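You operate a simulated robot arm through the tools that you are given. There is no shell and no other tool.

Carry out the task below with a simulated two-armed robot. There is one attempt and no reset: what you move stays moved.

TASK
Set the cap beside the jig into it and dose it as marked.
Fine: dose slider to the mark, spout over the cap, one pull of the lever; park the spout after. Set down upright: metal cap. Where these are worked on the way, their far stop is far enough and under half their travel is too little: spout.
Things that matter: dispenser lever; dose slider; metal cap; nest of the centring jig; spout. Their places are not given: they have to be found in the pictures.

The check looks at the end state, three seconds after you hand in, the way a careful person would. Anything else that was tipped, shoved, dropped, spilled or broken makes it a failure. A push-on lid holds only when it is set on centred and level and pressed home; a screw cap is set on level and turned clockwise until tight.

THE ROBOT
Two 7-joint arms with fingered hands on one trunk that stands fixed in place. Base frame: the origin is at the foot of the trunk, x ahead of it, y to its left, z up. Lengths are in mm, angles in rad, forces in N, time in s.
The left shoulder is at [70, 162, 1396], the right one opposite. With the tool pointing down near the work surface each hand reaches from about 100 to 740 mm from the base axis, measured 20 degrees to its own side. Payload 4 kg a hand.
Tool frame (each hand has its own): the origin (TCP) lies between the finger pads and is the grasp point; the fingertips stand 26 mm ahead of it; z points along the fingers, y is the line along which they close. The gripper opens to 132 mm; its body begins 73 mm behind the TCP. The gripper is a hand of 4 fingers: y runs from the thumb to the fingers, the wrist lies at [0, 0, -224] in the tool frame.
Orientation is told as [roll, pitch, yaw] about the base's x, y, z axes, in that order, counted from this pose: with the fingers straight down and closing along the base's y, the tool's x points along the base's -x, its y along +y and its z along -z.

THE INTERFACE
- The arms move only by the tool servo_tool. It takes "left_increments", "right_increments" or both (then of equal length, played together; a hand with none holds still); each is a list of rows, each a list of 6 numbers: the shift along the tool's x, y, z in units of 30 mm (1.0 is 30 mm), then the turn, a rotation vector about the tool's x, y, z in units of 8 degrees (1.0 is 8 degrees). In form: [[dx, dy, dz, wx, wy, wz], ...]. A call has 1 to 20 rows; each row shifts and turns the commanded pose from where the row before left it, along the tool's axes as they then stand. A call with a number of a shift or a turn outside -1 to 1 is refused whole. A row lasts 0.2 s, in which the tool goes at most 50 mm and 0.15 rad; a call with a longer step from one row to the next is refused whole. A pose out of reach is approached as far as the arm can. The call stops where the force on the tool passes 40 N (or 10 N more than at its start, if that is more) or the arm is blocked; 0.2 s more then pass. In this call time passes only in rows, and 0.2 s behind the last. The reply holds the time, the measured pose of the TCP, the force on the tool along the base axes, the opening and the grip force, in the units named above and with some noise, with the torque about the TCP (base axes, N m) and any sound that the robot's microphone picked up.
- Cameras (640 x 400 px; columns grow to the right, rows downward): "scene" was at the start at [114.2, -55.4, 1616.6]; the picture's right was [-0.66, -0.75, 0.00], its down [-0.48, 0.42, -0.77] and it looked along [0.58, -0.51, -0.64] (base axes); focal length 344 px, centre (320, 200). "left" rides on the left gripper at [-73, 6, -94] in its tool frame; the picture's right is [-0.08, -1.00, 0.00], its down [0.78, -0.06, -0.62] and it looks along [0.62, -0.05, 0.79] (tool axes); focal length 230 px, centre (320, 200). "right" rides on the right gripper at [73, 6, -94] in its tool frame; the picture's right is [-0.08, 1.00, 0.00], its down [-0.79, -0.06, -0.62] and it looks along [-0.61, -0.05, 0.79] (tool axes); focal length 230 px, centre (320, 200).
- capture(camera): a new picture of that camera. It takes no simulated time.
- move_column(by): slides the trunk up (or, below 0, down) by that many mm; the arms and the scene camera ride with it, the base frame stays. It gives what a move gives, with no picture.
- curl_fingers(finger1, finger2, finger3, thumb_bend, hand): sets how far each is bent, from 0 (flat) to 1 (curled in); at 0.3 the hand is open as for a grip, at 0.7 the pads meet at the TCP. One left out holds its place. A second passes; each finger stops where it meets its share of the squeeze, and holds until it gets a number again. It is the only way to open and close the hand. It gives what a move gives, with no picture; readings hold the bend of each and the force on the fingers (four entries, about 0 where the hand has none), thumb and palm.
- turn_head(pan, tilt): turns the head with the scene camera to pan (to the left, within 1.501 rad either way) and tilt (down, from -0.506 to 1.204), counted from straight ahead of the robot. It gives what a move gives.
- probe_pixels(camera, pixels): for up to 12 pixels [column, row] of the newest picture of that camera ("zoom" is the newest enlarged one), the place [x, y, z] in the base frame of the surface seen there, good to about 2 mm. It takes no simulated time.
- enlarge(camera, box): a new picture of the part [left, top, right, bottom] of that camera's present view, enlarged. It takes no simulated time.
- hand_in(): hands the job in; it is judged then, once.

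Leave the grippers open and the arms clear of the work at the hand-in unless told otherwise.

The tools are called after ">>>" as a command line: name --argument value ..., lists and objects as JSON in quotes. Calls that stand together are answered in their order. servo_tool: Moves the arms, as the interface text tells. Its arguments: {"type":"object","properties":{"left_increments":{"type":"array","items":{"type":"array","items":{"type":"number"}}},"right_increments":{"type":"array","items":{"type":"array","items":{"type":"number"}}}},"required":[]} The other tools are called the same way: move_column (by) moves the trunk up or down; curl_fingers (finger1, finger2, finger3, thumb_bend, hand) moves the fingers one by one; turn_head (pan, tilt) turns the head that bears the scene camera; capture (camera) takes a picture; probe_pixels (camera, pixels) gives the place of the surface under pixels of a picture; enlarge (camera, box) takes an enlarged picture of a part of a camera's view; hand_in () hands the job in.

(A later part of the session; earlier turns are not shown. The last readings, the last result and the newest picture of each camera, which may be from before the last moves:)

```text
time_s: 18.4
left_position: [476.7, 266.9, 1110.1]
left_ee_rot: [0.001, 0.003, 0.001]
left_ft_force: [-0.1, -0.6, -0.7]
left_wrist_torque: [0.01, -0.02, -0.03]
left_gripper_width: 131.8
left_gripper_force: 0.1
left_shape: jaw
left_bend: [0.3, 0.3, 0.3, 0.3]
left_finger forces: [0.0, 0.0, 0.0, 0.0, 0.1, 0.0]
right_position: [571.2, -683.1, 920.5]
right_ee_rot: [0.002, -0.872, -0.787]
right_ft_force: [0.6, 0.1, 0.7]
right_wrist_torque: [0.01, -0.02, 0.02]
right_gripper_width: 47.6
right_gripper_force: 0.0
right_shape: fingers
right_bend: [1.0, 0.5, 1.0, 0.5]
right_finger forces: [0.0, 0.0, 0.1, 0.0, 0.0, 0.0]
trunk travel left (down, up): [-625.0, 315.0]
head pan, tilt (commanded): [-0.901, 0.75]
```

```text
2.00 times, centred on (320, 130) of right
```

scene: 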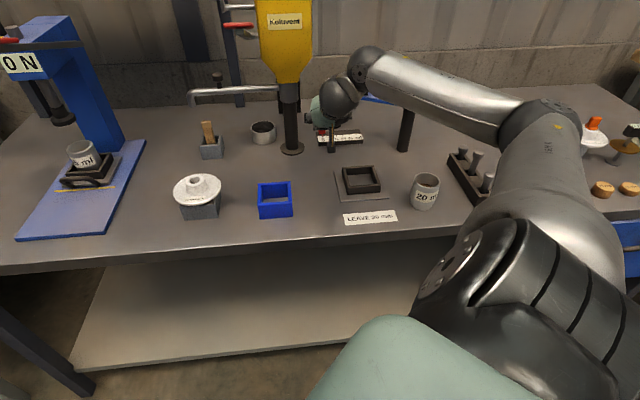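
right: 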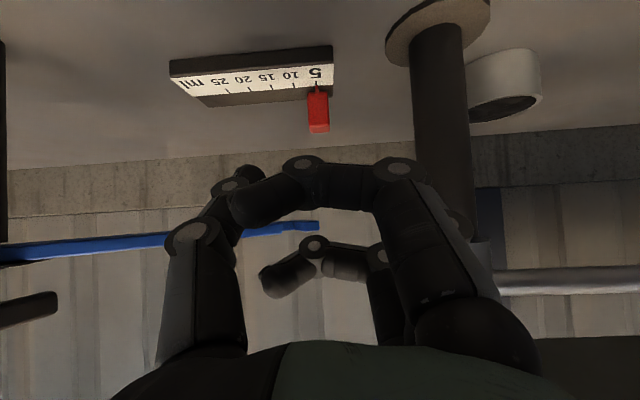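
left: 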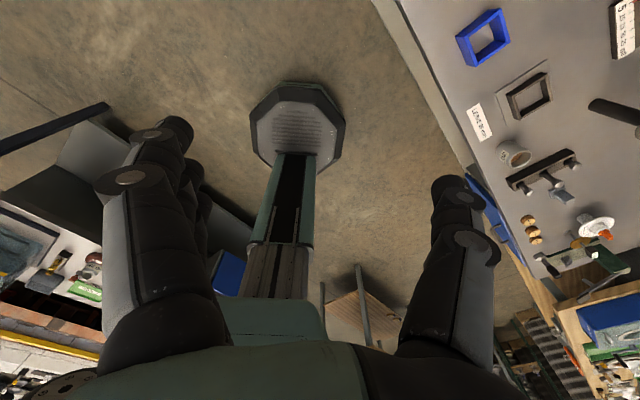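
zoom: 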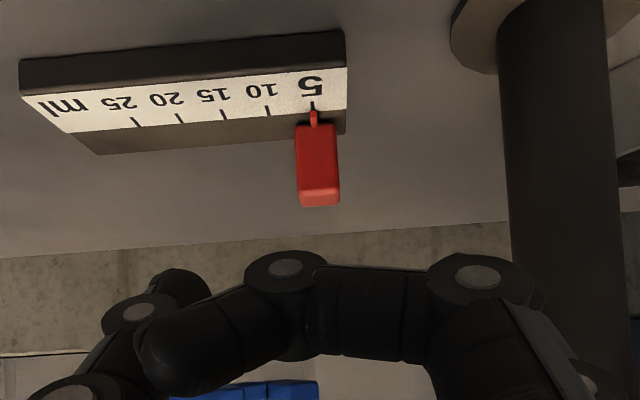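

The close view puts the knob about 2 mm toward the thumb side and its front face 10 mm ahead of its centre. I'll approach 126 mm along the tool axis, with a 2 mm shift toward the thumb. The post stays about 25 mm clear of the fingers.

>>> servo_tool --right_increments '[[-0.012, -0.011, 0.7, 0, 0, 0], [-0.012, -0.011, 0.7, 0, 0, 0], [-0.012, -0.011, 0.7, 0, 0, 0], [-0.012, -0.011, 0.7, 0, 0, 0], [-0.012, -0.011, 0.7, 0, 0, 0], [-0.012, -0.011, 0.7, 0, 0, 0]]'

>>> capture --camera "right"

>>> enlarge --camera "scene" --box '[270, 80, 430, 180]'

```text
time_s: 19.8
left_position: [477.3, 267.7, 1109.4]
left_ee_rot: [0.0, 0.003, -0.001]
left_ft_force: [-0.2, 0.3, -0.7]
left_wrist_torque: [-0.01, 0.01, -0.01]
left_gripper_width: 131.6
left_gripper_force: 0.0
left_shape: jaw
left_bend: [0.3, 0.3, 0.3, 0.3]
left_finger forces: [0.0, 0.1, 0.0, 0.0, 0.0, 0.0]
right_position: [638.9, -753.4, 842.3]
right_ee_rot: [0.003, -0.873, -0.786]
right_ft_force: [0.2, 0.4, 0.7]
right_wrist_torque: [0.01, -0.01, 0.01]
right_gripper_width: 47.7
right_gripper_force: 0.1
right_shape: fingers
right_bend: [1.0, 0.5, 1.0, 0.5]
right_finger forces: [0.0, 0.0, 0.1, 0.1, 0.0, 0.0]
trunk travel left (down, up): [-625.0, 315.0]
head pan, tilt (commanded): [-0.901, 0.75]
```

```text
taken
```

right: 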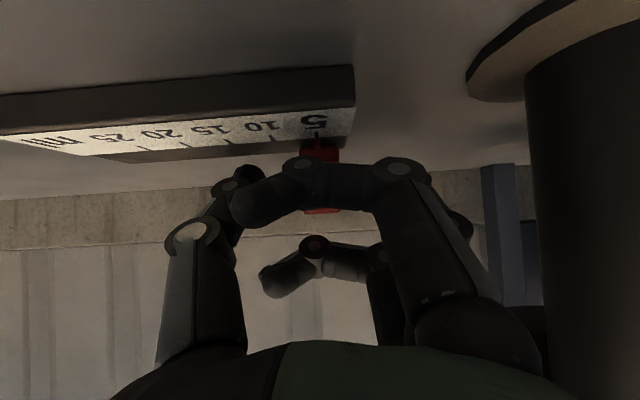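

```text
4.00 times, centred on (350, 130) of scene
```

zoom: 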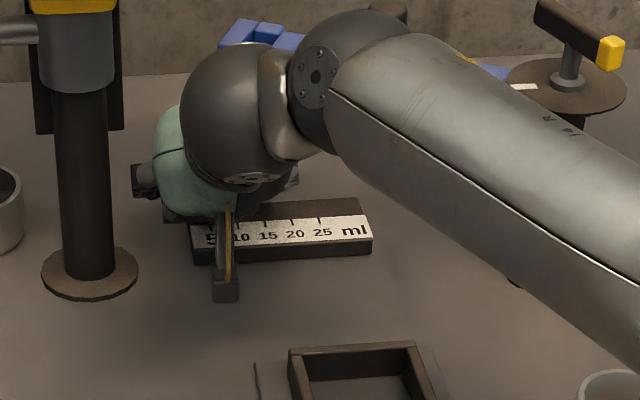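

The red knob sits between finger and thumb, at about (320,180) behind the near finger. Before closing I'll check where the forearm is relative to the blue arm's post.

>>> probe_pixels --camera "zoom" --pixels '[[250, 110], [370, 40], [450, 130], [540, 190], [600, 180], [620, 280], [560, 80], [260, 30], [610, 50], [210, 240], [225, 290], [320, 222]]'

>>> curl_fingers --hand "right" --finger2 0.7 --thumb_bend 0.7

>>> capture --camera "right"

```text
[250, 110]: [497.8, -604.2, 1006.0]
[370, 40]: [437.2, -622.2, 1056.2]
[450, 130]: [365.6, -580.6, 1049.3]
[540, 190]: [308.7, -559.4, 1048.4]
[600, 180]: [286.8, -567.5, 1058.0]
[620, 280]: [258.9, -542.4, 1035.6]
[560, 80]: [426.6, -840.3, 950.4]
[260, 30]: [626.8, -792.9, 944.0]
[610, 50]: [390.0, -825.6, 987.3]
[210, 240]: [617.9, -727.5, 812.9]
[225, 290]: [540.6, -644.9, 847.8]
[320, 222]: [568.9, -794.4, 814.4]
```

```text
time_s: 20.8
left_position: [477.7, 267.4, 1110.0]
left_ee_rot: [-0.001, 0.0, -0.001]
left_ft_force: [0.2, -0.3, -0.1]
left_wrist_torque: [-0.01, -0.03, -0.02]
left_gripper_width: 131.7
left_gripper_force: 0.1
left_shape: jaw
left_bend: [0.3, 0.3, 0.3, 0.3]
left_finger forces: [0.0, 0.0, 0.0, 0.0, 0.0, 0.0]
right_position: [638.6, -754.0, 842.7]
right_ee_rot: [0.006, -0.873, -0.788]
right_ft_force: [1.5, -3.0, -0.2]
right_wrist_torque: [-0.03, -0.01, -0.01]
right_gripper_width: 39.6
right_gripper_force: 4.8
right_shape: fingers
right_bend: [1.0, 0.65, 1.0, 0.68]
right_finger forces: [0.0, 4.5, 0.0, 0.0, 5.6, 0.0]
trunk travel left (down, up): [-625.0, 315.0]
head pan, tilt (commanded): [-0.901, 0.75]
```

```text
taken
```

right: 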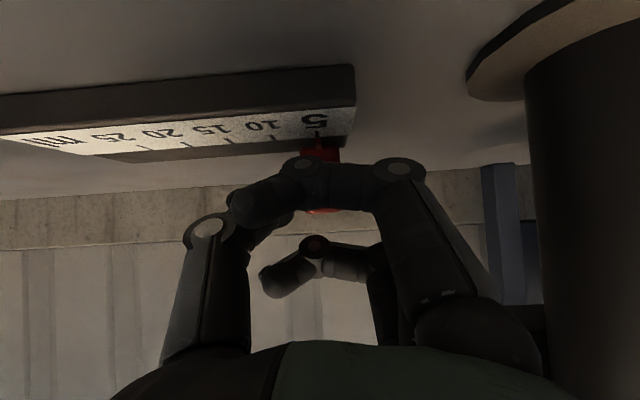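

The knob is gripped, with finger 4.5 N and thumb 5.6 N. The forearm is far from the blue post. Now I'll slide the hand 60 mm toward the thumb side (tool -y), just short of the 20 mark, then check.

>>> servo_tool --right_increments '[[0, -0.4, 0, 0, 0, 0], [0, -0.4, 0, 0, 0, 0], [0, -0.4, 0, 0, 0, 0], [0, -0.4, 0, 0, 0, 0], [0, -0.4, 0, 0, 0, 0]]'

>>> capture --camera "right"

>>> enlarge --camera "scene" --box '[290, 100, 402, 170]'

```text
time_s: 22.0
left_position: [476.0, 267.9, 1110.0]
left_ee_rot: [0.001, -0.001, 0.0]
left_ft_force: [-0.4, -0.1, 0.1]
left_wrist_torque: [-0.01, 0.02, 0.02]
left_gripper_width: 131.9
left_gripper_force: 0.0
left_shape: jaw
left_bend: [0.3, 0.3, 0.3, 0.3]
left_finger forces: [0.2, 0.1, 0.0, 0.0, 0.1, 0.1]
right_position: [596.4, -797.2, 843.0]
right_ee_rot: [0.002, -0.872, -0.788]
right_ft_force: [1.5, 0.0, -0.3]
right_wrist_torque: [-0.02, 0.05, -0.02]
right_gripper_width: 39.5
right_gripper_force: 4.1
right_shape: fingers
right_bend: [1.0, 0.65, 1.0, 0.69]
right_finger forces: [0.0, 3.6, 0.0, 0.0, 4.1, 0.0]
trunk travel left (down, up): [-625.0, 315.0]
head pan, tilt (commanded): [-0.901, 0.75]
```

```text
taken
```

right: 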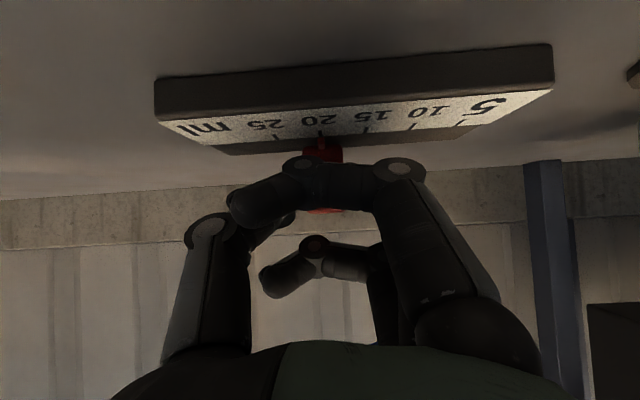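

```text
5.71 times, centred on (346, 135) of scene
```

zoom: 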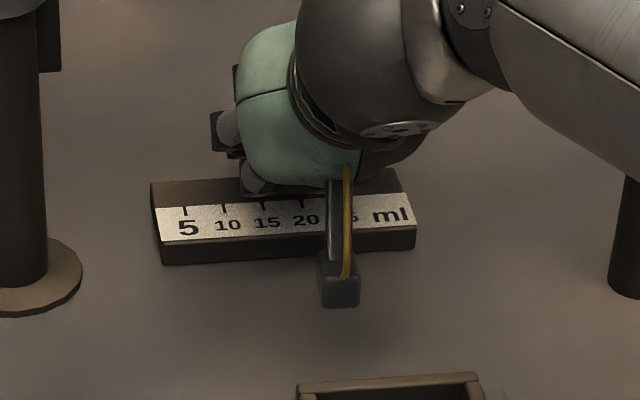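

The knob moved with the hand. I'll enlarge the hand camera's view of the pointer and the 20 mark.

>>> enlarge --camera "right" --box '[260, 100, 388, 180]'

>>> enlarge --camera "scene" --box '[320, 125, 368, 155]'

```text
5.00 times, centred on (324, 140) of right
```

zoom: 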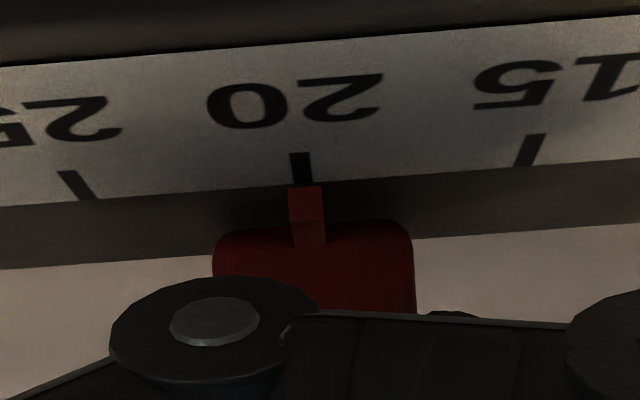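

```text
13.33 times, centred on (344, 140) of scene
```

zoom: 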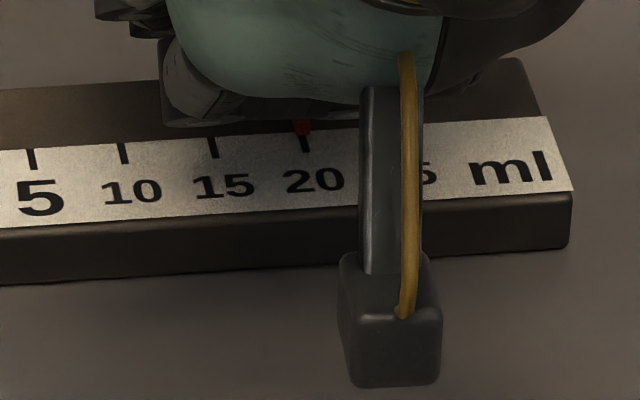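

The pointer tip at (306,187) lines up with the 20 mark at (303,185) to within about 0.3 mm, and the scene view agrees. I'll release the knob by opening the finger and thumb equally.

>>> curl_fingers --hand "right" --finger2 0.52 --thumb_bend 0.52

>>> enlarge --camera "right" --box '[260, 100, 388, 180]'

```text
time_s: 23.0
left_position: [476.0, 268.2, 1109.9]
left_ee_rot: [-0.001, -0.001, 0.0]
left_ft_force: [-0.2, 0.6, -0.1]
left_wrist_torque: [0.0, -0.03, -0.02]
left_gripper_width: 132.0
left_gripper_force: 0.1
left_shape: jaw
left_bend: [0.3, 0.3, 0.3, 0.3]
left_finger forces: [0.0, 0.1, 0.1, 0.0, 0.0, 0.0]
right_position: [596.8, -798.1, 843.2]
right_ee_rot: [0.005, -0.875, -0.789]
right_ft_force: [-0.1, 0.6, -0.7]
right_wrist_torque: [0.0, 0.0, -0.02]
right_gripper_width: 46.3
right_gripper_force: 0.0
right_shape: fingers
right_bend: [1.0, 0.52, 1.0, 0.52]
right_finger forces: [0.1, 0.1, 0.0, 0.0, 0.0, 0.0]
trunk travel left (down, up): [-625.0, 315.0]
head pan, tilt (commanded): [-0.901, 0.75]
```

```text
5.00 times, centred on (324, 140) of right
```

zoom: 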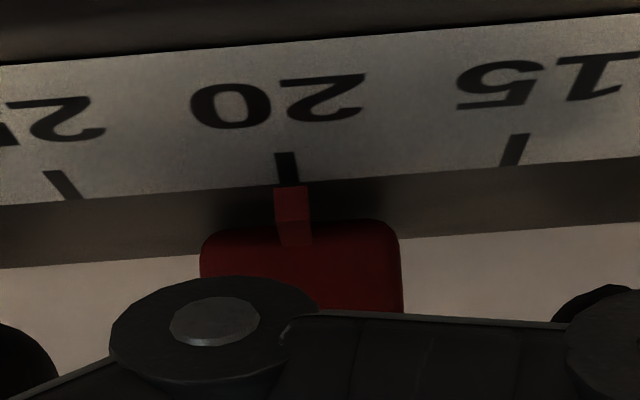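

The pointer still sits on 20 after release. I'll back the hand out 200 mm straight along its axis and look at the scale.

>>> servo_tool --right_increments '[[0, 0, -0.6, 0, 0, 0], [0, 0, -0.9, 0, 0, 0], [0, 0, -0.9, 0, 0, 0], [0, 0, -0.9, 0, 0, 0], [0, 0, -0.9, 0, 0, 0], [0, 0, -0.9, 0, 0, 0], [0, 0, -0.9, 0, 0, 0], [0, 0, -0.7, 0, 0, 0]]'

>>> capture --camera "right"

>>> enlarge --camera "scene" --box '[310, 105, 374, 155]'

```text
time_s: 24.8
left_position: [476.6, 266.8, 1109.4]
left_ee_rot: [0.0, 0.001, 0.001]
left_ft_force: [0.2, -0.4, -1.3]
left_wrist_torque: [0.02, -0.02, 0.0]
left_gripper_width: 132.0
left_gripper_force: 0.0
left_shape: jaw
left_bend: [0.3, 0.3, 0.3, 0.3]
left_finger forces: [0.1, 0.0, 0.0, 0.1, 0.0, 0.0]
right_position: [487.5, -688.4, 971.8]
right_ee_rot: [0.006, -0.874, -0.79]
right_ft_force: [-0.7, -0.3, 0.9]
right_wrist_torque: [-0.03, -0.03, -0.03]
right_gripper_width: 46.0
right_gripper_force: 0.1
right_shape: fingers
right_bend: [1.0, 0.52, 1.0, 0.52]
right_finger forces: [0.0, 0.0, 0.1, 0.0, 0.0, 0.0]
trunk travel left (down, up): [-625.0, 315.0]
head pan, tilt (commanded): [-0.901, 0.75]
```

```text
taken
```

right: 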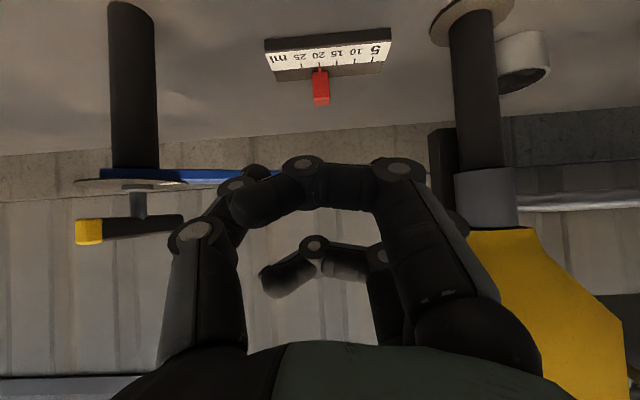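

```text
8.00 times, centred on (342, 130) of scene
```

zoom: 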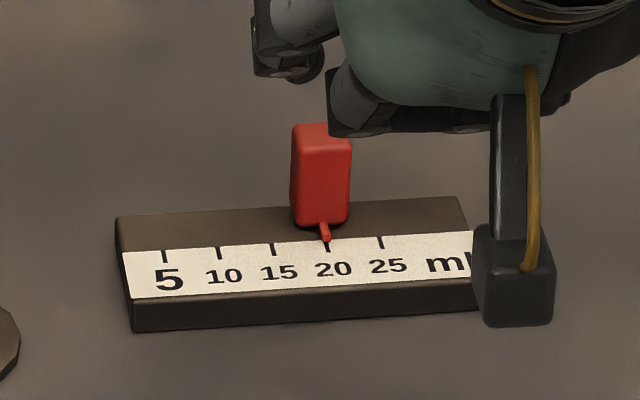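

The slider is on 20. Now I'll bring the hand back upright, tilt +50° then yaw +45°, and open all the fingers for the cap.

>>> servo_tool --right_increments '[[0, 0, -0.3, 0, 0.893, 0], [0, 0, -0.3, 0, 0.893, 0], [0, 0, 0, 0, 0.893, 0], [0, 0, 0, 0, 0.893, 0], [0, 0, 0, 0, 0.893, 0], [0, 0, 0, 0, 0.893, 0], [0, 0, 0, 0, 0.893, 0], [0, 0, 0, 0, 0, -0.9375], [0, 0, 0, 0, 0, -0.9375], [0, 0, 0, 0, 0, -0.9375], [0, 0, 0, 0, 0, -0.9375], [0, 0, 0, 0, 0, -0.9375], [0, 0, 0, 0, 0, -0.9375]]'

>>> curl_fingers --hand "right" --finger1 0.3 --finger2 0.3 --finger3 0.3 --thumb_bend 0.3

>>> capture --camera "scene"

```text
time_s: 27.6
left_position: [476.7, 268.1, 1108.1]
left_ee_rot: [0.0, 0.001, 0.001]
left_ft_force: [-0.2, 0.8, 0.0]
left_wrist_torque: [-0.01, 0.01, 0.01]
left_gripper_width: 131.9
left_gripper_force: 0.0
left_shape: jaw
left_bend: [0.3, 0.3, 0.3, 0.3]
left_finger forces: [0.0, 0.0, 0.0, 0.1, 0.0, 0.0]
right_position: [476.9, -677.8, 985.5]
right_ee_rot: [0.001, -0.001, 0.003]
right_ft_force: [0.4, 0.7, 0.4]
right_wrist_torque: [-0.03, 0.0, -0.02]
right_gripper_width: 46.2
right_gripper_force: 0.0
right_shape: fingers
right_bend: [1.0, 0.52, 1.0, 0.52]
right_finger forces: [0.0, 0.0, 0.1, 0.1, 0.0, 0.1]
trunk travel left (down, up): [-625.0, 315.0]
head pan, tilt (commanded): [-0.901, 0.75]
```

```text
time_s: 28.6
left_position: [477.1, 267.9, 1108.3]
left_ee_rot: [-0.001, 0.001, 0.001]
left_ft_force: [-0.7, -0.3, 0.3]
left_wrist_torque: [0.02, 0.02, 0.01]
left_gripper_width: 132.1
left_gripper_force: 0.0
left_shape: jaw
left_bend: [0.3, 0.3, 0.3, 0.3]
left_finger forces: [0.0, 0.0, 0.0, 0.1, 0.0, 0.1]
right_position: [477.3, -678.2, 985.3]
right_ee_rot: [0.001, -0.002, 0.001]
right_ft_force: [0.4, 0.8, 0.3]
right_wrist_torque: [0.0, 0.0, -0.02]
right_gripper_width: 135.5
right_gripper_force: 0.1
right_shape: fingers
right_bend: [0.3, 0.3, 0.3, 0.3]
right_finger forces: [0.0, 0.2, 0.0, 0.0, 0.1, 0.0]
trunk travel left (down, up): [-625.0, 315.0]
head pan, tilt (commanded): [-0.901, 0.75]
```

```text
taken
```

scene: 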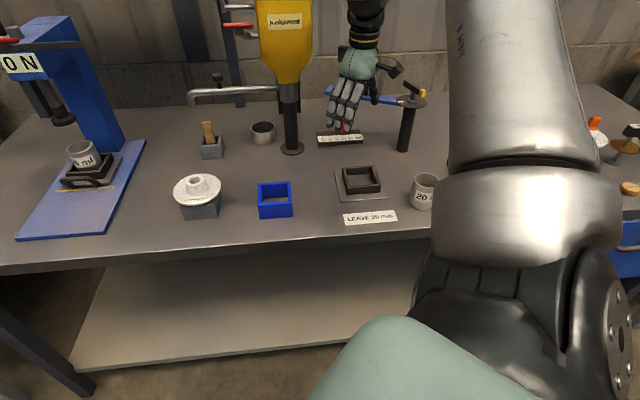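

The hand is upright and open at (477,-678,985). I'll move back over the cap at (280,-679), staying at z≈1000, and look down with the hand camera.

>>> servo_tool --right_increments '[[0.938, 0, -0.07, 0, 0, 0], [0.938, 0, -0.07, 0, 0, 0], [0.938, 0, -0.07, 0, 0, 0], [0.938, 0, -0.07, 0, 0, 0], [0.938, 0, -0.07, 0, 0, 0], [0.938, 0, -0.07, 0, 0, 0], [0.938, 0, -0.07, 0, 0, 0]]'

>>> capture --camera "right"

>>> capture --camera "scene"

```text
time_s: 30.2
left_position: [475.7, 268.0, 1110.1]
left_ee_rot: [-0.001, -0.001, 0.0]
left_ft_force: [0.1, 1.0, 0.0]
left_wrist_torque: [0.03, 0.02, 0.03]
left_gripper_width: 131.9
left_gripper_force: 0.0
left_shape: jaw
left_bend: [0.3, 0.3, 0.3, 0.3]
left_finger forces: [0.0, 0.0, 0.1, 0.0, 0.1, 0.0]
right_position: [280.6, -680.3, 1000.6]
right_ee_rot: [-0.001, -0.004, 0.002]
right_ft_force: [-0.5, 0.2, -0.5]
right_wrist_torque: [0.01, -0.04, 0.01]
right_gripper_width: 135.6
right_gripper_force: 0.1
right_shape: fingers
right_bend: [0.3, 0.3, 0.3, 0.3]
right_finger forces: [0.0, 0.0, 0.0, 0.0, 0.0, 0.0]
trunk travel left (down, up): [-625.0, 315.0]
head pan, tilt (commanded): [-0.901, 0.75]
```

```text
taken
```

right: 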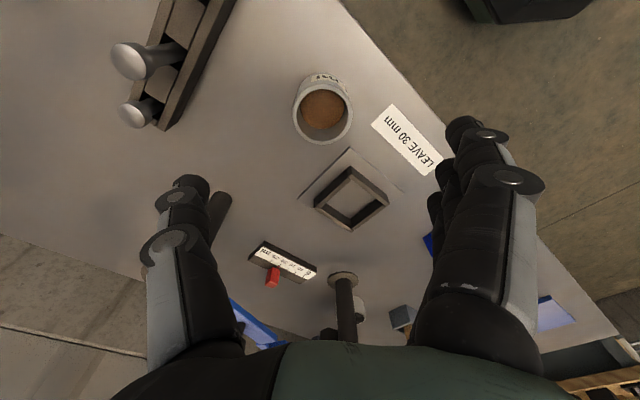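

```text
taken
```

scene: 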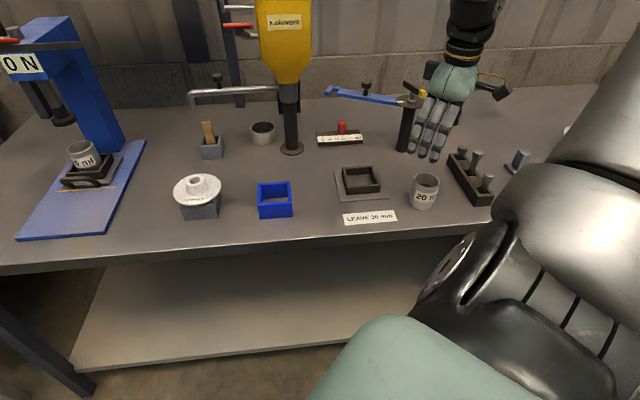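

The hand camera now looks right down on the cap at (323,107) and the nest at (352,197). I'll zoom in and probe both for accurate centres.

>>> enlarge --camera "right" --box '[272, 62, 400, 142]'

>>> probe_pixels --camera "right" --pixels '[[296, 110], [350, 112], [323, 142], [322, 82], [304, 90], [343, 92], [302, 130], [344, 132], [323, 110], [310, 77], [335, 78], [323, 77]]'

>>> probe_pixels --camera "right" --pixels '[[349, 171], [385, 201], [355, 227], [317, 205], [367, 184], [370, 215], [335, 218], [332, 187], [352, 200], [350, 150], [408, 195], [300, 198]]'

```text
5.00 times, centred on (336, 102) of right
```

zoom: 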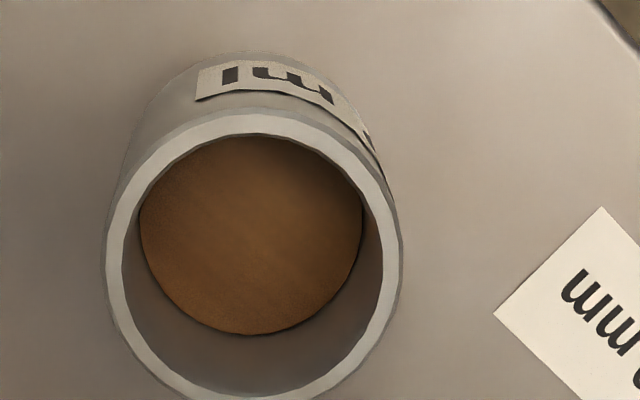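

```text
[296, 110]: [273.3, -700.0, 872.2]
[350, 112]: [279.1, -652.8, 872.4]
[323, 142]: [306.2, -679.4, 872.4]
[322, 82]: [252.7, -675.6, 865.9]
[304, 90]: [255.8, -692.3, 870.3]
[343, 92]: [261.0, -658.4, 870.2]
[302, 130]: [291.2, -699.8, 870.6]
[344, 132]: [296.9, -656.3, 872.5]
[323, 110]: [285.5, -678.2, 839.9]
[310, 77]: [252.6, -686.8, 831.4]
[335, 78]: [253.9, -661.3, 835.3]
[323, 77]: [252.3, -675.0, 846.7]
```

```text
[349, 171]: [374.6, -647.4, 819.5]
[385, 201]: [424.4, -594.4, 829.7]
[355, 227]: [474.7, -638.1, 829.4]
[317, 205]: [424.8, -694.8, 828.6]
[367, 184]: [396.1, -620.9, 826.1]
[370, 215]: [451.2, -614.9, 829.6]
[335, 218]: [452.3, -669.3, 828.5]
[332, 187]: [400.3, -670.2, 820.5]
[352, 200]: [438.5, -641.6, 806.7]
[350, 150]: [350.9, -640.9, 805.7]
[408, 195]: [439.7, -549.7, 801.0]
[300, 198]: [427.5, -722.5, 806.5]
```

The cap centre comes out at about (279.5,-678). The two nest estimates differ by about 4 mm in x, so I'll zoom the hand camera on the nest for finer picks.

>>> enlarge --camera "right" --box '[296, 150, 408, 240]'

```text
4.44 times, centred on (352, 195) of right
```

zoom: 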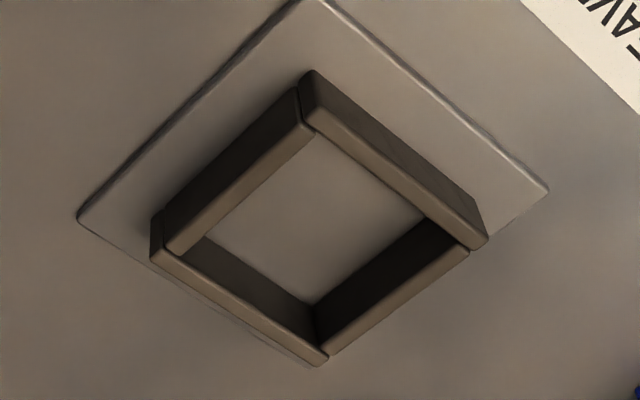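

I'll probe along the wall tops in this zoom, mid-strip on each of the four sides plus the inner floor.

>>> probe_pixels --camera "zoom" --pixels '[[350, 153], [400, 190], [440, 220], [190, 276], [238, 307], [285, 337], [205, 222], [240, 193], [280, 157], [350, 332], [395, 303], [440, 274]]'

```text
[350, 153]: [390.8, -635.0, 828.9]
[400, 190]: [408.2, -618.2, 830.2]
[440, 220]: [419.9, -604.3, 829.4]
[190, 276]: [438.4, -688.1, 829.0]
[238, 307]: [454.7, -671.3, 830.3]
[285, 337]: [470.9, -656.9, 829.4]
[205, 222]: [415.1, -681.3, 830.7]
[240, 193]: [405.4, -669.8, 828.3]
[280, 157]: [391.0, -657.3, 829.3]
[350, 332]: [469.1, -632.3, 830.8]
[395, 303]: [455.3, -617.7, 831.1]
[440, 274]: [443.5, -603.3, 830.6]
```

With both views combined, the nest centre is (431,-643.7) with an inner width of about 65 mm against the 60 mm cap. I'll lower the open hand straight down around the cap to z 858, which keeps the fingertips about 34 mm above the cap's foot so they stay clear of the nest walls later.

>>> servo_tool --right_increments '[[0.02, 0.04, 0.6, 0, 0, 0], [0.017, 0.037, 0.8, 0, 0, 0], [0, 0, 0.8, 0, 0, 0], [0, 0, 0.8, 0, 0, 0], [0, 0, 0.8, 0, 0, 0], [0, 0, 0.6, 0, 0, 0], [0, 0, 0.35, 0, 0, 0]]'

>>> capture --camera "right"

>>> enlarge --camera "scene" --box '[370, 130, 498, 230]'

```text
time_s: 31.8
left_position: [476.5, 267.7, 1109.6]
left_ee_rot: [-0.001, 0.0, 0.001]
left_ft_force: [0.0, 0.2, 0.2]
left_wrist_torque: [-0.01, -0.02, 0.01]
left_gripper_width: 132.0
left_gripper_force: 0.0
left_shape: jaw
left_bend: [0.3, 0.3, 0.3, 0.3]
left_finger forces: [0.0, 0.0, 0.0, 0.0, 0.0, 0.0]
right_position: [280.7, -675.2, 856.6]
right_ee_rot: [0.002, -0.004, 0.001]
right_ft_force: [1.0, -0.3, -0.8]
right_wrist_torque: [-0.04, 0.04, -0.01]
right_gripper_width: 135.7
right_gripper_force: 0.1
right_shape: fingers
right_bend: [0.3, 0.3, 0.3, 0.3]
right_finger forces: [0.0, 0.1, 0.1, 0.0, 0.0, 0.0]
trunk travel left (down, up): [-625.0, 315.0]
head pan, tilt (commanded): [-0.901, 0.75]
```

```text
taken
```

right: 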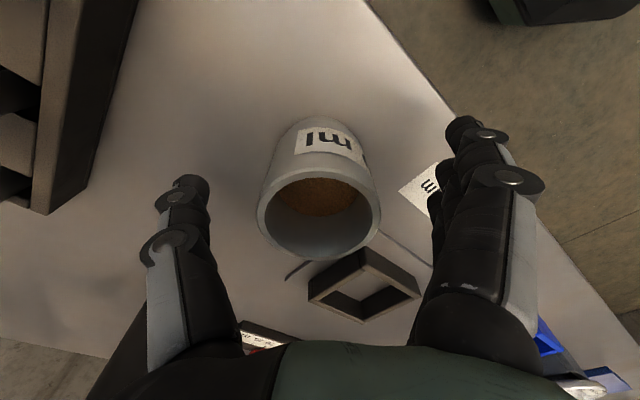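

```text
4.00 times, centred on (434, 180) of scene
```

zoom: 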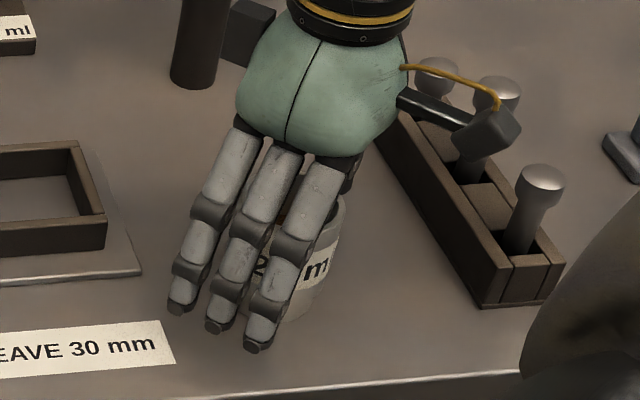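

The cap is centred between thumb and fingers at (320,200). I'll close all fingers together.

>>> curl_fingers --hand "right" --finger1 0.7 --finger2 0.7 --finger3 0.7 --thumb_bend 0.7

>>> capture --camera "right"

>>> enlarge --camera "scene" --box '[370, 130, 498, 230]'

```text
time_s: 32.8
left_position: [476.6, 267.8, 1109.8]
left_ee_rot: [0.0, 0.001, 0.001]
left_ft_force: [-0.4, 0.5, 0.0]
left_wrist_torque: [-0.02, -0.02, -0.01]
left_gripper_width: 131.8
left_gripper_force: 0.0
left_shape: jaw
left_bend: [0.3, 0.3, 0.3, 0.3]
left_finger forces: [0.1, 0.1, 0.1, 0.0, 0.0, 0.0]
right_position: [282.0, -676.3, 855.6]
right_ee_rot: [0.001, -0.003, -0.001]
right_ft_force: [1.2, -0.1, 0.3]
right_wrist_torque: [0.07, -0.01, 0.01]
right_gripper_width: 49.5
right_gripper_force: 22.8
right_shape: fingers
right_bend: [0.59, 0.54, 0.59, 0.61]
right_finger forces: [7.9, 7.9, 7.5, 0.0, 21.8, 0.0]
trunk travel left (down, up): [-625.0, 315.0]
head pan, tilt (commanded): [-0.901, 0.75]
```

```text
taken
```

right: 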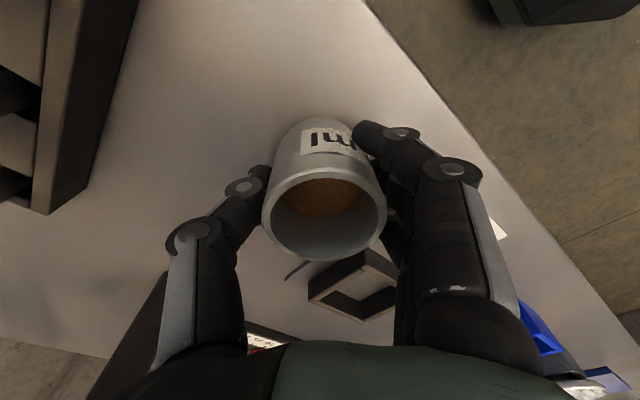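

```text
4.00 times, centred on (434, 180) of scene
```

zoom: 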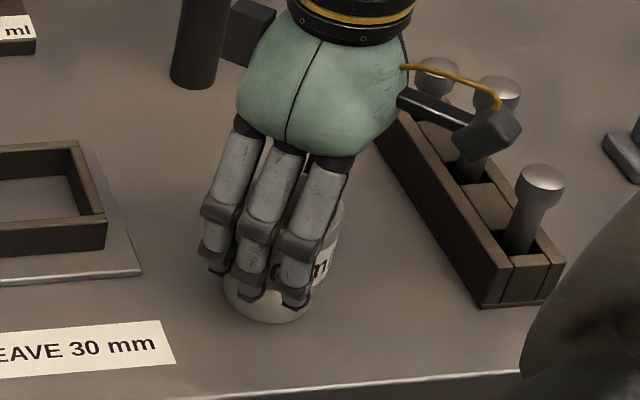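

The grip holds, with thumb 22 N and fingers about 8 N each. I'll probe the rim to know exactly where the cap sits relative to the tool.

>>> enlarge --camera "right" --box '[240, 100, 400, 280]'

```text
2.22 times, centred on (320, 190) of right
```

zoom: 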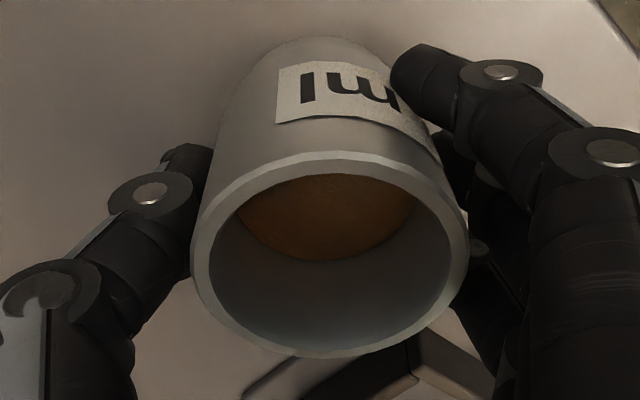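

>>> probe_pixels --camera "zoom" --pixels '[[200, 255], [462, 250], [330, 160], [325, 350], [235, 190], [425, 185], [225, 315], [435, 310], [250, 335], [400, 337], [280, 168], [380, 165]]'

```text
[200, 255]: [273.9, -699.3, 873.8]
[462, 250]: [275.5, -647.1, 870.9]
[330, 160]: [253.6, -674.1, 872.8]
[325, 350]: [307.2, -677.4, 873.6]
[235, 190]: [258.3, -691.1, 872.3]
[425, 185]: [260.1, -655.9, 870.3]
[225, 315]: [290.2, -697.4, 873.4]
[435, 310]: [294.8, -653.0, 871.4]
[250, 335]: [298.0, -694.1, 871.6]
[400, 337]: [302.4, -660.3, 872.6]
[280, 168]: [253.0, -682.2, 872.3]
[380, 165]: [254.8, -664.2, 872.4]
```

The cap's centre in the hand is about (279.8,-674), offset (-1.5,+1.8) from the TCP, with the rim level at z≈872. I'll lift it gently 60 mm.

>>> servo_tool --right_increments '[[0, 0, -0.2, 0, 0, 0], [0, 0, -0.4, 0, 0, 0], [0, 0, -0.4, 0, 0, 0], [0, 0, -0.4, 0, 0, 0], [0, 0, -0.4, 0, 0, 0], [0, 0, -0.2, 0, 0, 0]]'

>>> capture --camera "right"

>>> enlarge --camera "scene" --box '[330, 110, 490, 230]'

```text
time_s: 34.2
left_position: [477.2, 267.8, 1109.2]
left_ee_rot: [-0.002, 0.0, -0.001]
left_ft_force: [-0.2, 0.3, -0.2]
left_wrist_torque: [0.01, 0.03, -0.03]
left_gripper_width: 131.7
left_gripper_force: 0.0
left_shape: jaw
left_bend: [0.3, 0.3, 0.3, 0.3]
left_finger forces: [0.0, 0.0, 0.0, 0.0, 0.0, 0.0]
right_position: [281.2, -677.9, 916.4]
right_ee_rot: [0.002, -0.003, -0.001]
right_ft_force: [0.1, 0.4, -3.4]
right_wrist_torque: [0.0, 0.02, 0.0]
right_gripper_width: 49.5
right_gripper_force: 22.7
right_shape: fingers
right_bend: [0.59, 0.54, 0.59, 0.61]
right_finger forces: [7.9, 7.7, 7.2, 0.0, 21.8, 0.1]
trunk travel left (down, up): [-625.0, 315.0]
head pan, tilt (commanded): [-0.901, 0.75]
```

```text
taken
```

right: 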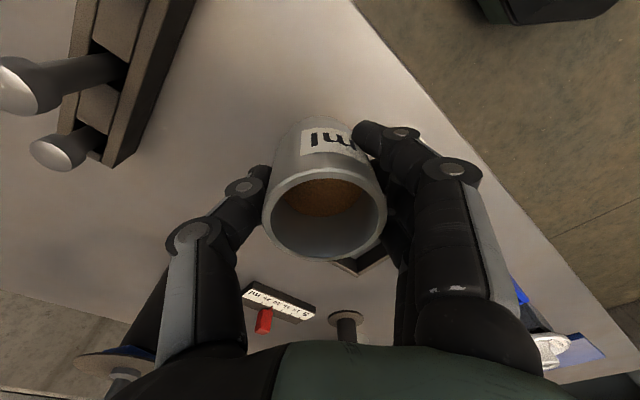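

```text
3.33 times, centred on (410, 170) of scene
```

zoom: 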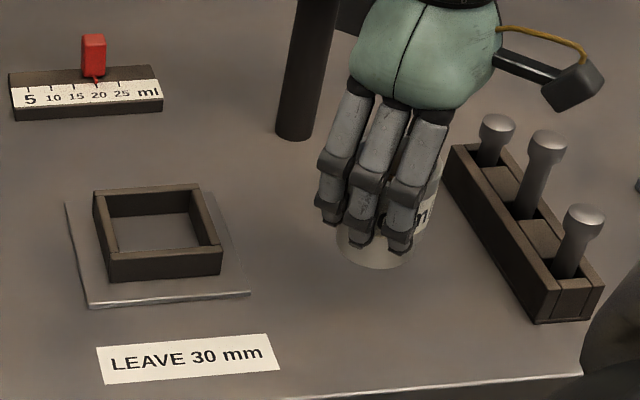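

The cap is held level and weighs about 3.4 N. I'll carry it by (+151,+30.5) mm over the nest at the same height.

>>> servo_tool --right_increments '[[-0.4, 0.08, 0, 0, 0, 0], [-0.66, 0.133, 0, 0, 0, 0], [-0.66, 0.133, 0, 0, 0, 0], [-0.66, 0.133, 0, 0, 0, 0], [-0.66, 0.133, 0, 0, 0, 0], [-0.66, 0.133, 0, 0, 0, 0], [-0.66, 0.133, 0, 0, 0, 0], [-0.45, 0.091, 0, 0, 0, 0], [-0.23, 0.048, 0, 0, 0, 0]]'

>>> capture --camera "right"

>>> enlarge --camera "scene" --box '[310, 110, 438, 230]'

```text
time_s: 36.2
left_position: [477.6, 267.9, 1109.4]
left_ee_rot: [0.001, 0.0, -0.001]
left_ft_force: [-0.6, 0.4, 0.8]
left_wrist_torque: [0.01, -0.01, 0.02]
left_gripper_width: 131.8
left_gripper_force: 0.0
left_shape: jaw
left_bend: [0.3, 0.3, 0.3, 0.3]
left_finger forces: [0.0, 0.0, 0.1, 0.1, 0.0, 0.0]
right_position: [431.3, -646.1, 916.9]
right_ee_rot: [0.002, -0.002, -0.001]
right_ft_force: [-0.7, 0.9, -3.5]
right_wrist_torque: [-0.02, 0.0, -0.01]
right_gripper_width: 49.0
right_gripper_force: 22.2
right_shape: fingers
right_bend: [0.59, 0.54, 0.59, 0.61]
right_finger forces: [7.9, 7.5, 7.2, 0.1, 21.7, 0.1]
trunk travel left (down, up): [-625.0, 315.0]
head pan, tilt (commanded): [-0.901, 0.75]
```

```text
taken
```

right: 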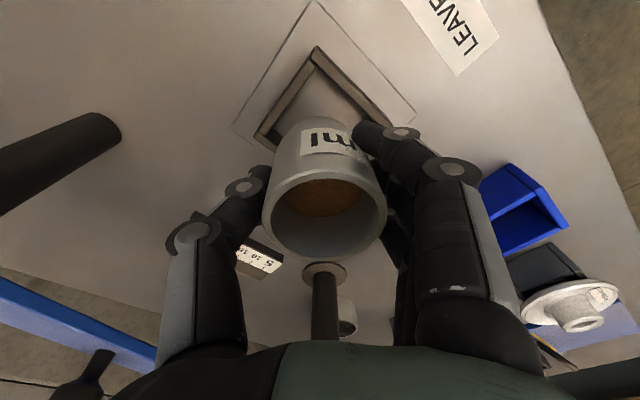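

```text
3.33 times, centred on (374, 170) of scene
```

zoom: 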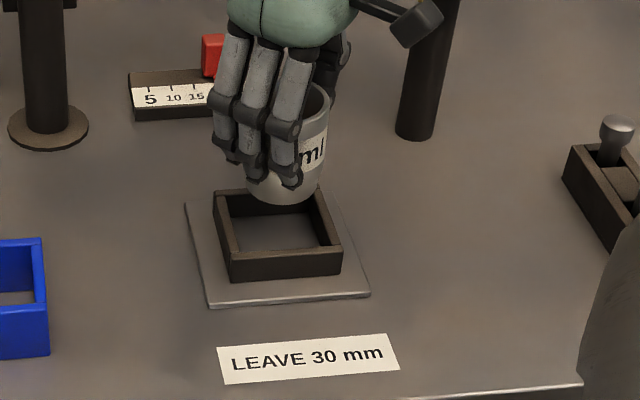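

The cap hovers over the nest. I'll measure the rim and the visible nest walls from both views to check the centring before lowering.

>>> enlarge --camera "right" --box '[220, 30, 430, 270]'

>>> probe_pixels --camera "right" --pixels '[[265, 215], [384, 212], [327, 173], [324, 258], [282, 187], [369, 185], [277, 243], [372, 241], [288, 92], [350, 82], [301, 72], [337, 68]]'

```text
1.67 times, centred on (325, 150) of right
```

zoom: 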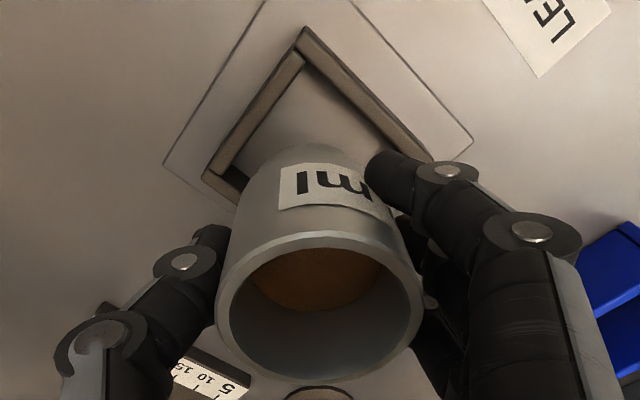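

```text
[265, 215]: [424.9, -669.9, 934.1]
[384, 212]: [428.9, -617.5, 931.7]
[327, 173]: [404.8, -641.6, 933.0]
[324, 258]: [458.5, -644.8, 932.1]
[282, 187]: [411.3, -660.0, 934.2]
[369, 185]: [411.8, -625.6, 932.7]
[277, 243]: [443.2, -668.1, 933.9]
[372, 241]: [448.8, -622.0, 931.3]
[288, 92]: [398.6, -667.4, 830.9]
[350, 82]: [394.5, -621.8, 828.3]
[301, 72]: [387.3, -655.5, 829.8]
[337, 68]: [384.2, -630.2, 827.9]
```

The rim centre is at (431.2,-643.8), on target. I'll zoom on the visible nest walls to double-check the wall lines from here.

>>> enlarge --camera "right" --box '[255, 40, 383, 120]'

```text
5.00 times, centred on (319, 80) of right
```

zoom: 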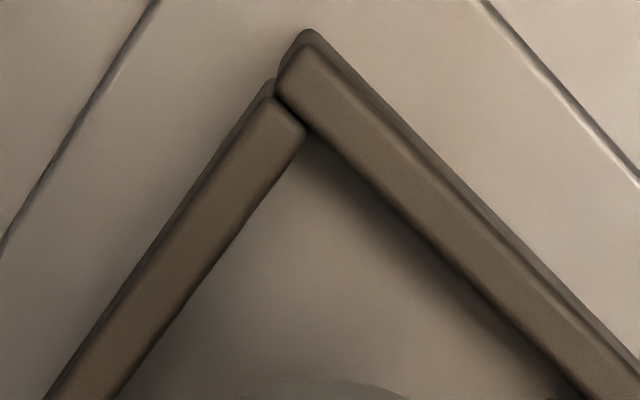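

>>> probe_pixels --camera "zoom" --pixels '[[120, 315], [180, 235], [240, 155], [350, 125], [420, 190], [500, 268], [390, 200], [440, 245], [222, 230], [180, 290], [60, 100], [580, 110]]'

```text
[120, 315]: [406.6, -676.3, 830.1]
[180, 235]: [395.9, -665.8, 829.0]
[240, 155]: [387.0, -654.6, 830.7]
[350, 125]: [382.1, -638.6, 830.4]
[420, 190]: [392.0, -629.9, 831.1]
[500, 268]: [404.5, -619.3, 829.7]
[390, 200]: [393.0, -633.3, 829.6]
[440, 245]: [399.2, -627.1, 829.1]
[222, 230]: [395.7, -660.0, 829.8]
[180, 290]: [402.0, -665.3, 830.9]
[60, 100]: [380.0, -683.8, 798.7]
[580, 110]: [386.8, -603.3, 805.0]
```

The walls agree to within 1–2 mm, and the cap wants about a 1.3 mm shift toward (-x,-y). I'll apply that and lower 49 mm slowly, stopping just above the floor.

>>> servo_tool --right_increments '[[0.04, -0.017, 0.3, 0, 0, 0], [0, 0, 0.3, 0, 0, 0], [0, 0, 0.2, 0, 0, 0], [0, 0, 0.15, 0, 0, 0], [0, 0, 0.15, 0, 0, 0], [0, 0, 0.15, 0, 0, 0], [0, 0, 0.15, 0, 0, 0], [0, 0, 0.15, 0, 0, 0], [0, 0, 0.08, 0, 0, 0]]'

>>> capture --camera "right"

>>> enlarge --camera "scene" --box '[320, 120, 416, 210]'

```text
time_s: 38.2
left_position: [477.0, 267.4, 1108.5]
left_ee_rot: [-0.001, 0.001, 0.001]
left_ft_force: [0.4, -0.3, -0.4]
left_wrist_torque: [0.01, 0.0, -0.03]
left_gripper_width: 132.1
left_gripper_force: 0.2
left_shape: jaw
left_bend: [0.3, 0.3, 0.3, 0.3]
left_finger forces: [0.0, 0.0, 0.0, 0.1, 0.0, 0.0]
right_position: [430.8, -647.0, 867.6]
right_ee_rot: [0.002, -0.004, -0.001]
right_ft_force: [-0.5, 0.1, -3.0]
right_wrist_torque: [-0.01, -0.01, -0.03]
right_gripper_width: 49.4
right_gripper_force: 21.6
right_shape: fingers
right_bend: [0.59, 0.54, 0.59, 0.61]
right_finger forces: [7.9, 7.6, 7.2, 0.1, 21.8, 0.1]
trunk travel left (down, up): [-625.0, 315.0]
head pan, tilt (commanded): [-0.901, 0.75]
```

```text
taken
```

right: 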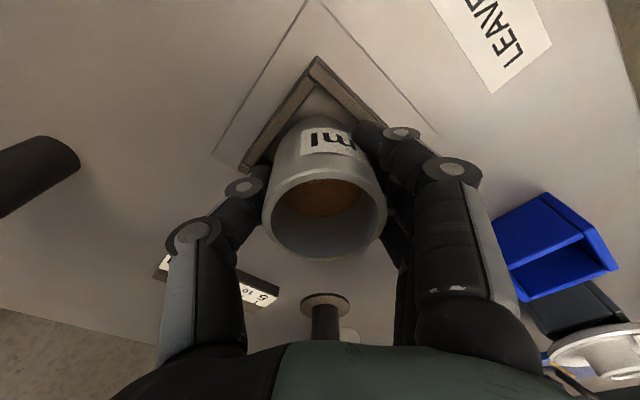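

```text
4.44 times, centred on (368, 165) of scene
```

zoom: 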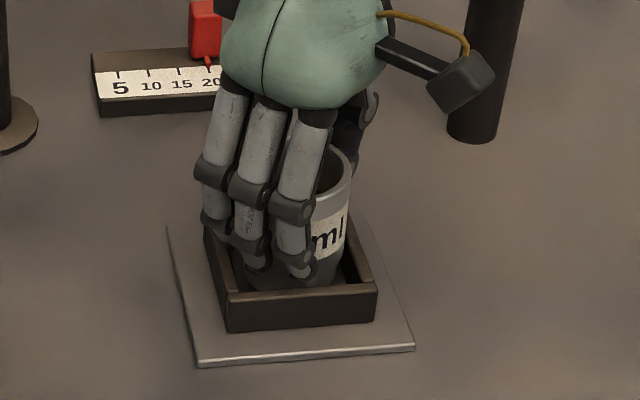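

The cap is inside the walls with no side force. About 4 mm remain to the floor, so I'll lower in fine steps and watch the vertical force.

>>> servo_tool --right_increments '[[0, 0, 0.04, 0, 0, 0], [0, 0, 0.04, 0, 0, 0], [0, 0, 0.04, 0, 0, 0]]'

```text
time_s: 39.0
left_position: [475.8, 266.8, 1109.1]
left_ee_rot: [0.0, 0.001, -0.001]
left_ft_force: [-1.0, -0.2, -1.4]
left_wrist_torque: [-0.02, -0.02, -0.02]
left_gripper_width: 131.7
left_gripper_force: 0.1
left_shape: jaw
left_bend: [0.3, 0.3, 0.3, 0.3]
left_finger forces: [0.1, 0.1, 0.1, 0.0, 0.0, 0.1]
right_position: [431.5, -646.0, 862.7]
right_ee_rot: [0.002, -0.003, -0.001]
right_ft_force: [-0.4, 0.8, -2.7]
right_wrist_torque: [-0.01, -0.01, -0.01]
right_gripper_width: 49.4
right_gripper_force: 22.2
right_shape: fingers
right_bend: [0.59, 0.54, 0.59, 0.61]
right_finger forces: [7.9, 7.6, 7.4, 0.0, 21.7, 0.1]
trunk travel left (down, up): [-625.0, 315.0]
head pan, tilt (commanded): [-0.901, 0.75]
```

The force is still about -2.7 N, the cap's weight, so it has not touched down yet. I'll go down in 0.9 mm steps.

>>> servo_tool --right_increments '[[0, 0, 0.03, 0, 0, 0], [0, 0, 0.03, 0, 0, 0]]'

```text
time_s: 39.6
left_position: [477.1, 268.9, 1109.4]
left_ee_rot: [0.001, 0.0, 0.001]
left_ft_force: [0.3, 0.9, 0.0]
left_wrist_torque: [0.03, -0.03, 0.0]
left_gripper_width: 132.1
left_gripper_force: 0.0
left_shape: jaw
left_bend: [0.3, 0.3, 0.3, 0.3]
left_finger forces: [0.0, 0.0, 0.0, 0.0, 0.0, 0.0]
right_position: [431.4, -646.7, 860.9]
right_ee_rot: [0.001, -0.004, -0.001]
right_ft_force: [0.3, 0.4, -2.4]
right_wrist_torque: [0.04, 0.06, 0.0]
right_gripper_width: 49.4
right_gripper_force: 22.8
right_shape: fingers
right_bend: [0.59, 0.54, 0.59, 0.61]
right_finger forces: [9.6, 7.6, 7.4, 0.0, 21.7, 0.1]
trunk travel left (down, up): [-625.0, 315.0]
head pan, tilt (commanded): [-0.901, 0.75]
```

The force is nearly unchanged but finger 1's reading rose a little. I'll look before going on.

>>> enlarge --camera "scene" --box '[335, 140, 415, 205]'

>>> enlarge --camera "right" --box '[230, 50, 430, 270]'

```text
6.15 times, centred on (375, 172) of scene
```

zoom: 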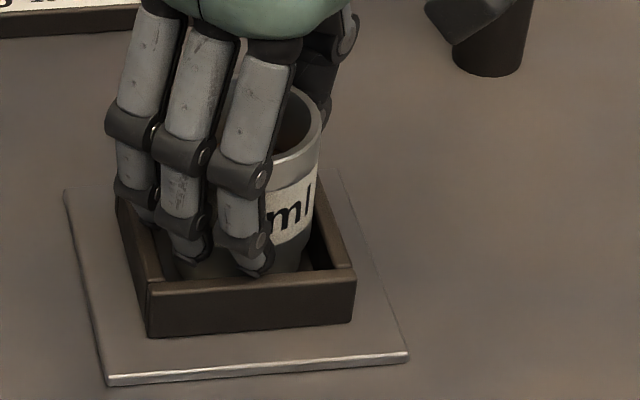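

```text
1.82 times, centred on (330, 160) of right
```

zoom: 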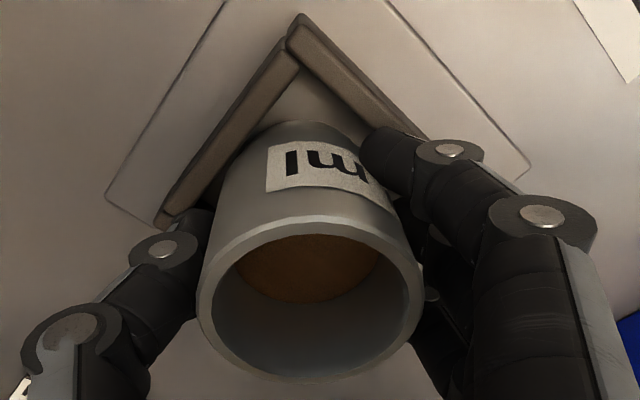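

The cap's foot should be within about a millimetre of the plate and the force is starting to change. I'll do one more small 0.9 mm step.

>>> servo_tool --right_increments '[[0, 0, 0.03, 0, 0, 0]]'

```text
time_s: 40.0
left_position: [476.7, 267.9, 1109.3]
left_ee_rot: [-0.001, 0.0, -0.001]
left_ft_force: [-0.9, -0.4, 0.1]
left_wrist_torque: [-0.01, 0.0, 0.0]
left_gripper_width: 131.8
left_gripper_force: 0.1
left_shape: jaw
left_bend: [0.3, 0.3, 0.3, 0.3]
left_finger forces: [0.0, 0.0, 0.0, 0.0, 0.0, 0.0]
right_position: [430.4, -648.9, 861.3]
right_ee_rot: [0.0, -0.004, -0.001]
right_ft_force: [-0.3, 1.4, 2.9]
right_wrist_torque: [0.2, 0.16, 0.0]
right_gripper_width: 49.5
right_gripper_force: 24.3
right_shape: fingers
right_bend: [0.59, 0.54, 0.59, 0.61]
right_finger forces: [12.5, 7.9, 7.8, 0.1, 21.5, 0.0]
trunk travel left (down, up): [-625.0, 315.0]
head pan, tilt (commanded): [-0.901, 0.75]
```

The upward force now acts at about (-27,+33) from the TCP, which is finger 1's tip resting on the frame wall, not the cap on the floor. I'll check the rim height to see how much gap is left.

>>> capture --camera "right"

>>> probe_pixels --camera "right" --pixels '[[265, 215], [384, 212], [327, 173], [324, 258], [282, 187], [369, 185], [277, 243], [372, 241], [300, 175], [345, 252], [330, 60], [290, 100]]'

>>> capture --camera "scene"

>>> enlarge --camera "scene" --box '[345, 155, 409, 205]'

```text
taken
```

right: 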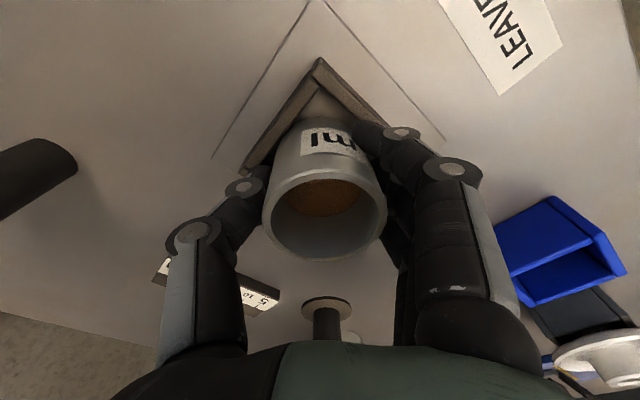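

```text
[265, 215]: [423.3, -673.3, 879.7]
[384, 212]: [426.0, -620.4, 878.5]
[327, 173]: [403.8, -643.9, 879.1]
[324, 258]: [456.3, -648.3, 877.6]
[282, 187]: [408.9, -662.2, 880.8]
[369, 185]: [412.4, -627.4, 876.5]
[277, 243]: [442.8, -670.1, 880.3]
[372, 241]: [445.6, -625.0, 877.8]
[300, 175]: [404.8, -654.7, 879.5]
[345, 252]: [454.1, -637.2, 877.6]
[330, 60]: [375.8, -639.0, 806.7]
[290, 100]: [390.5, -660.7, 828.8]
```

```text
taken
```

scene: 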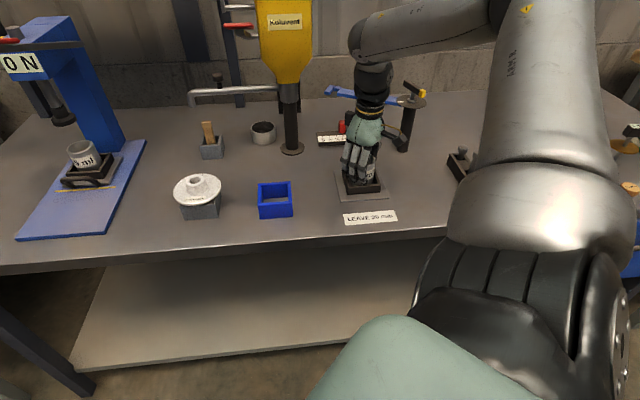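

```text
8.00 times, centred on (377, 180) of scene
```

zoom: 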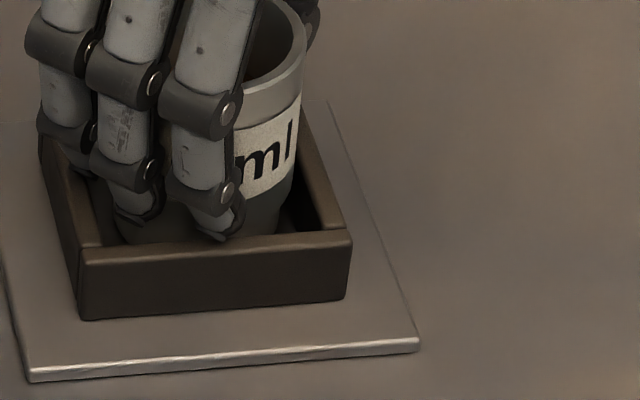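

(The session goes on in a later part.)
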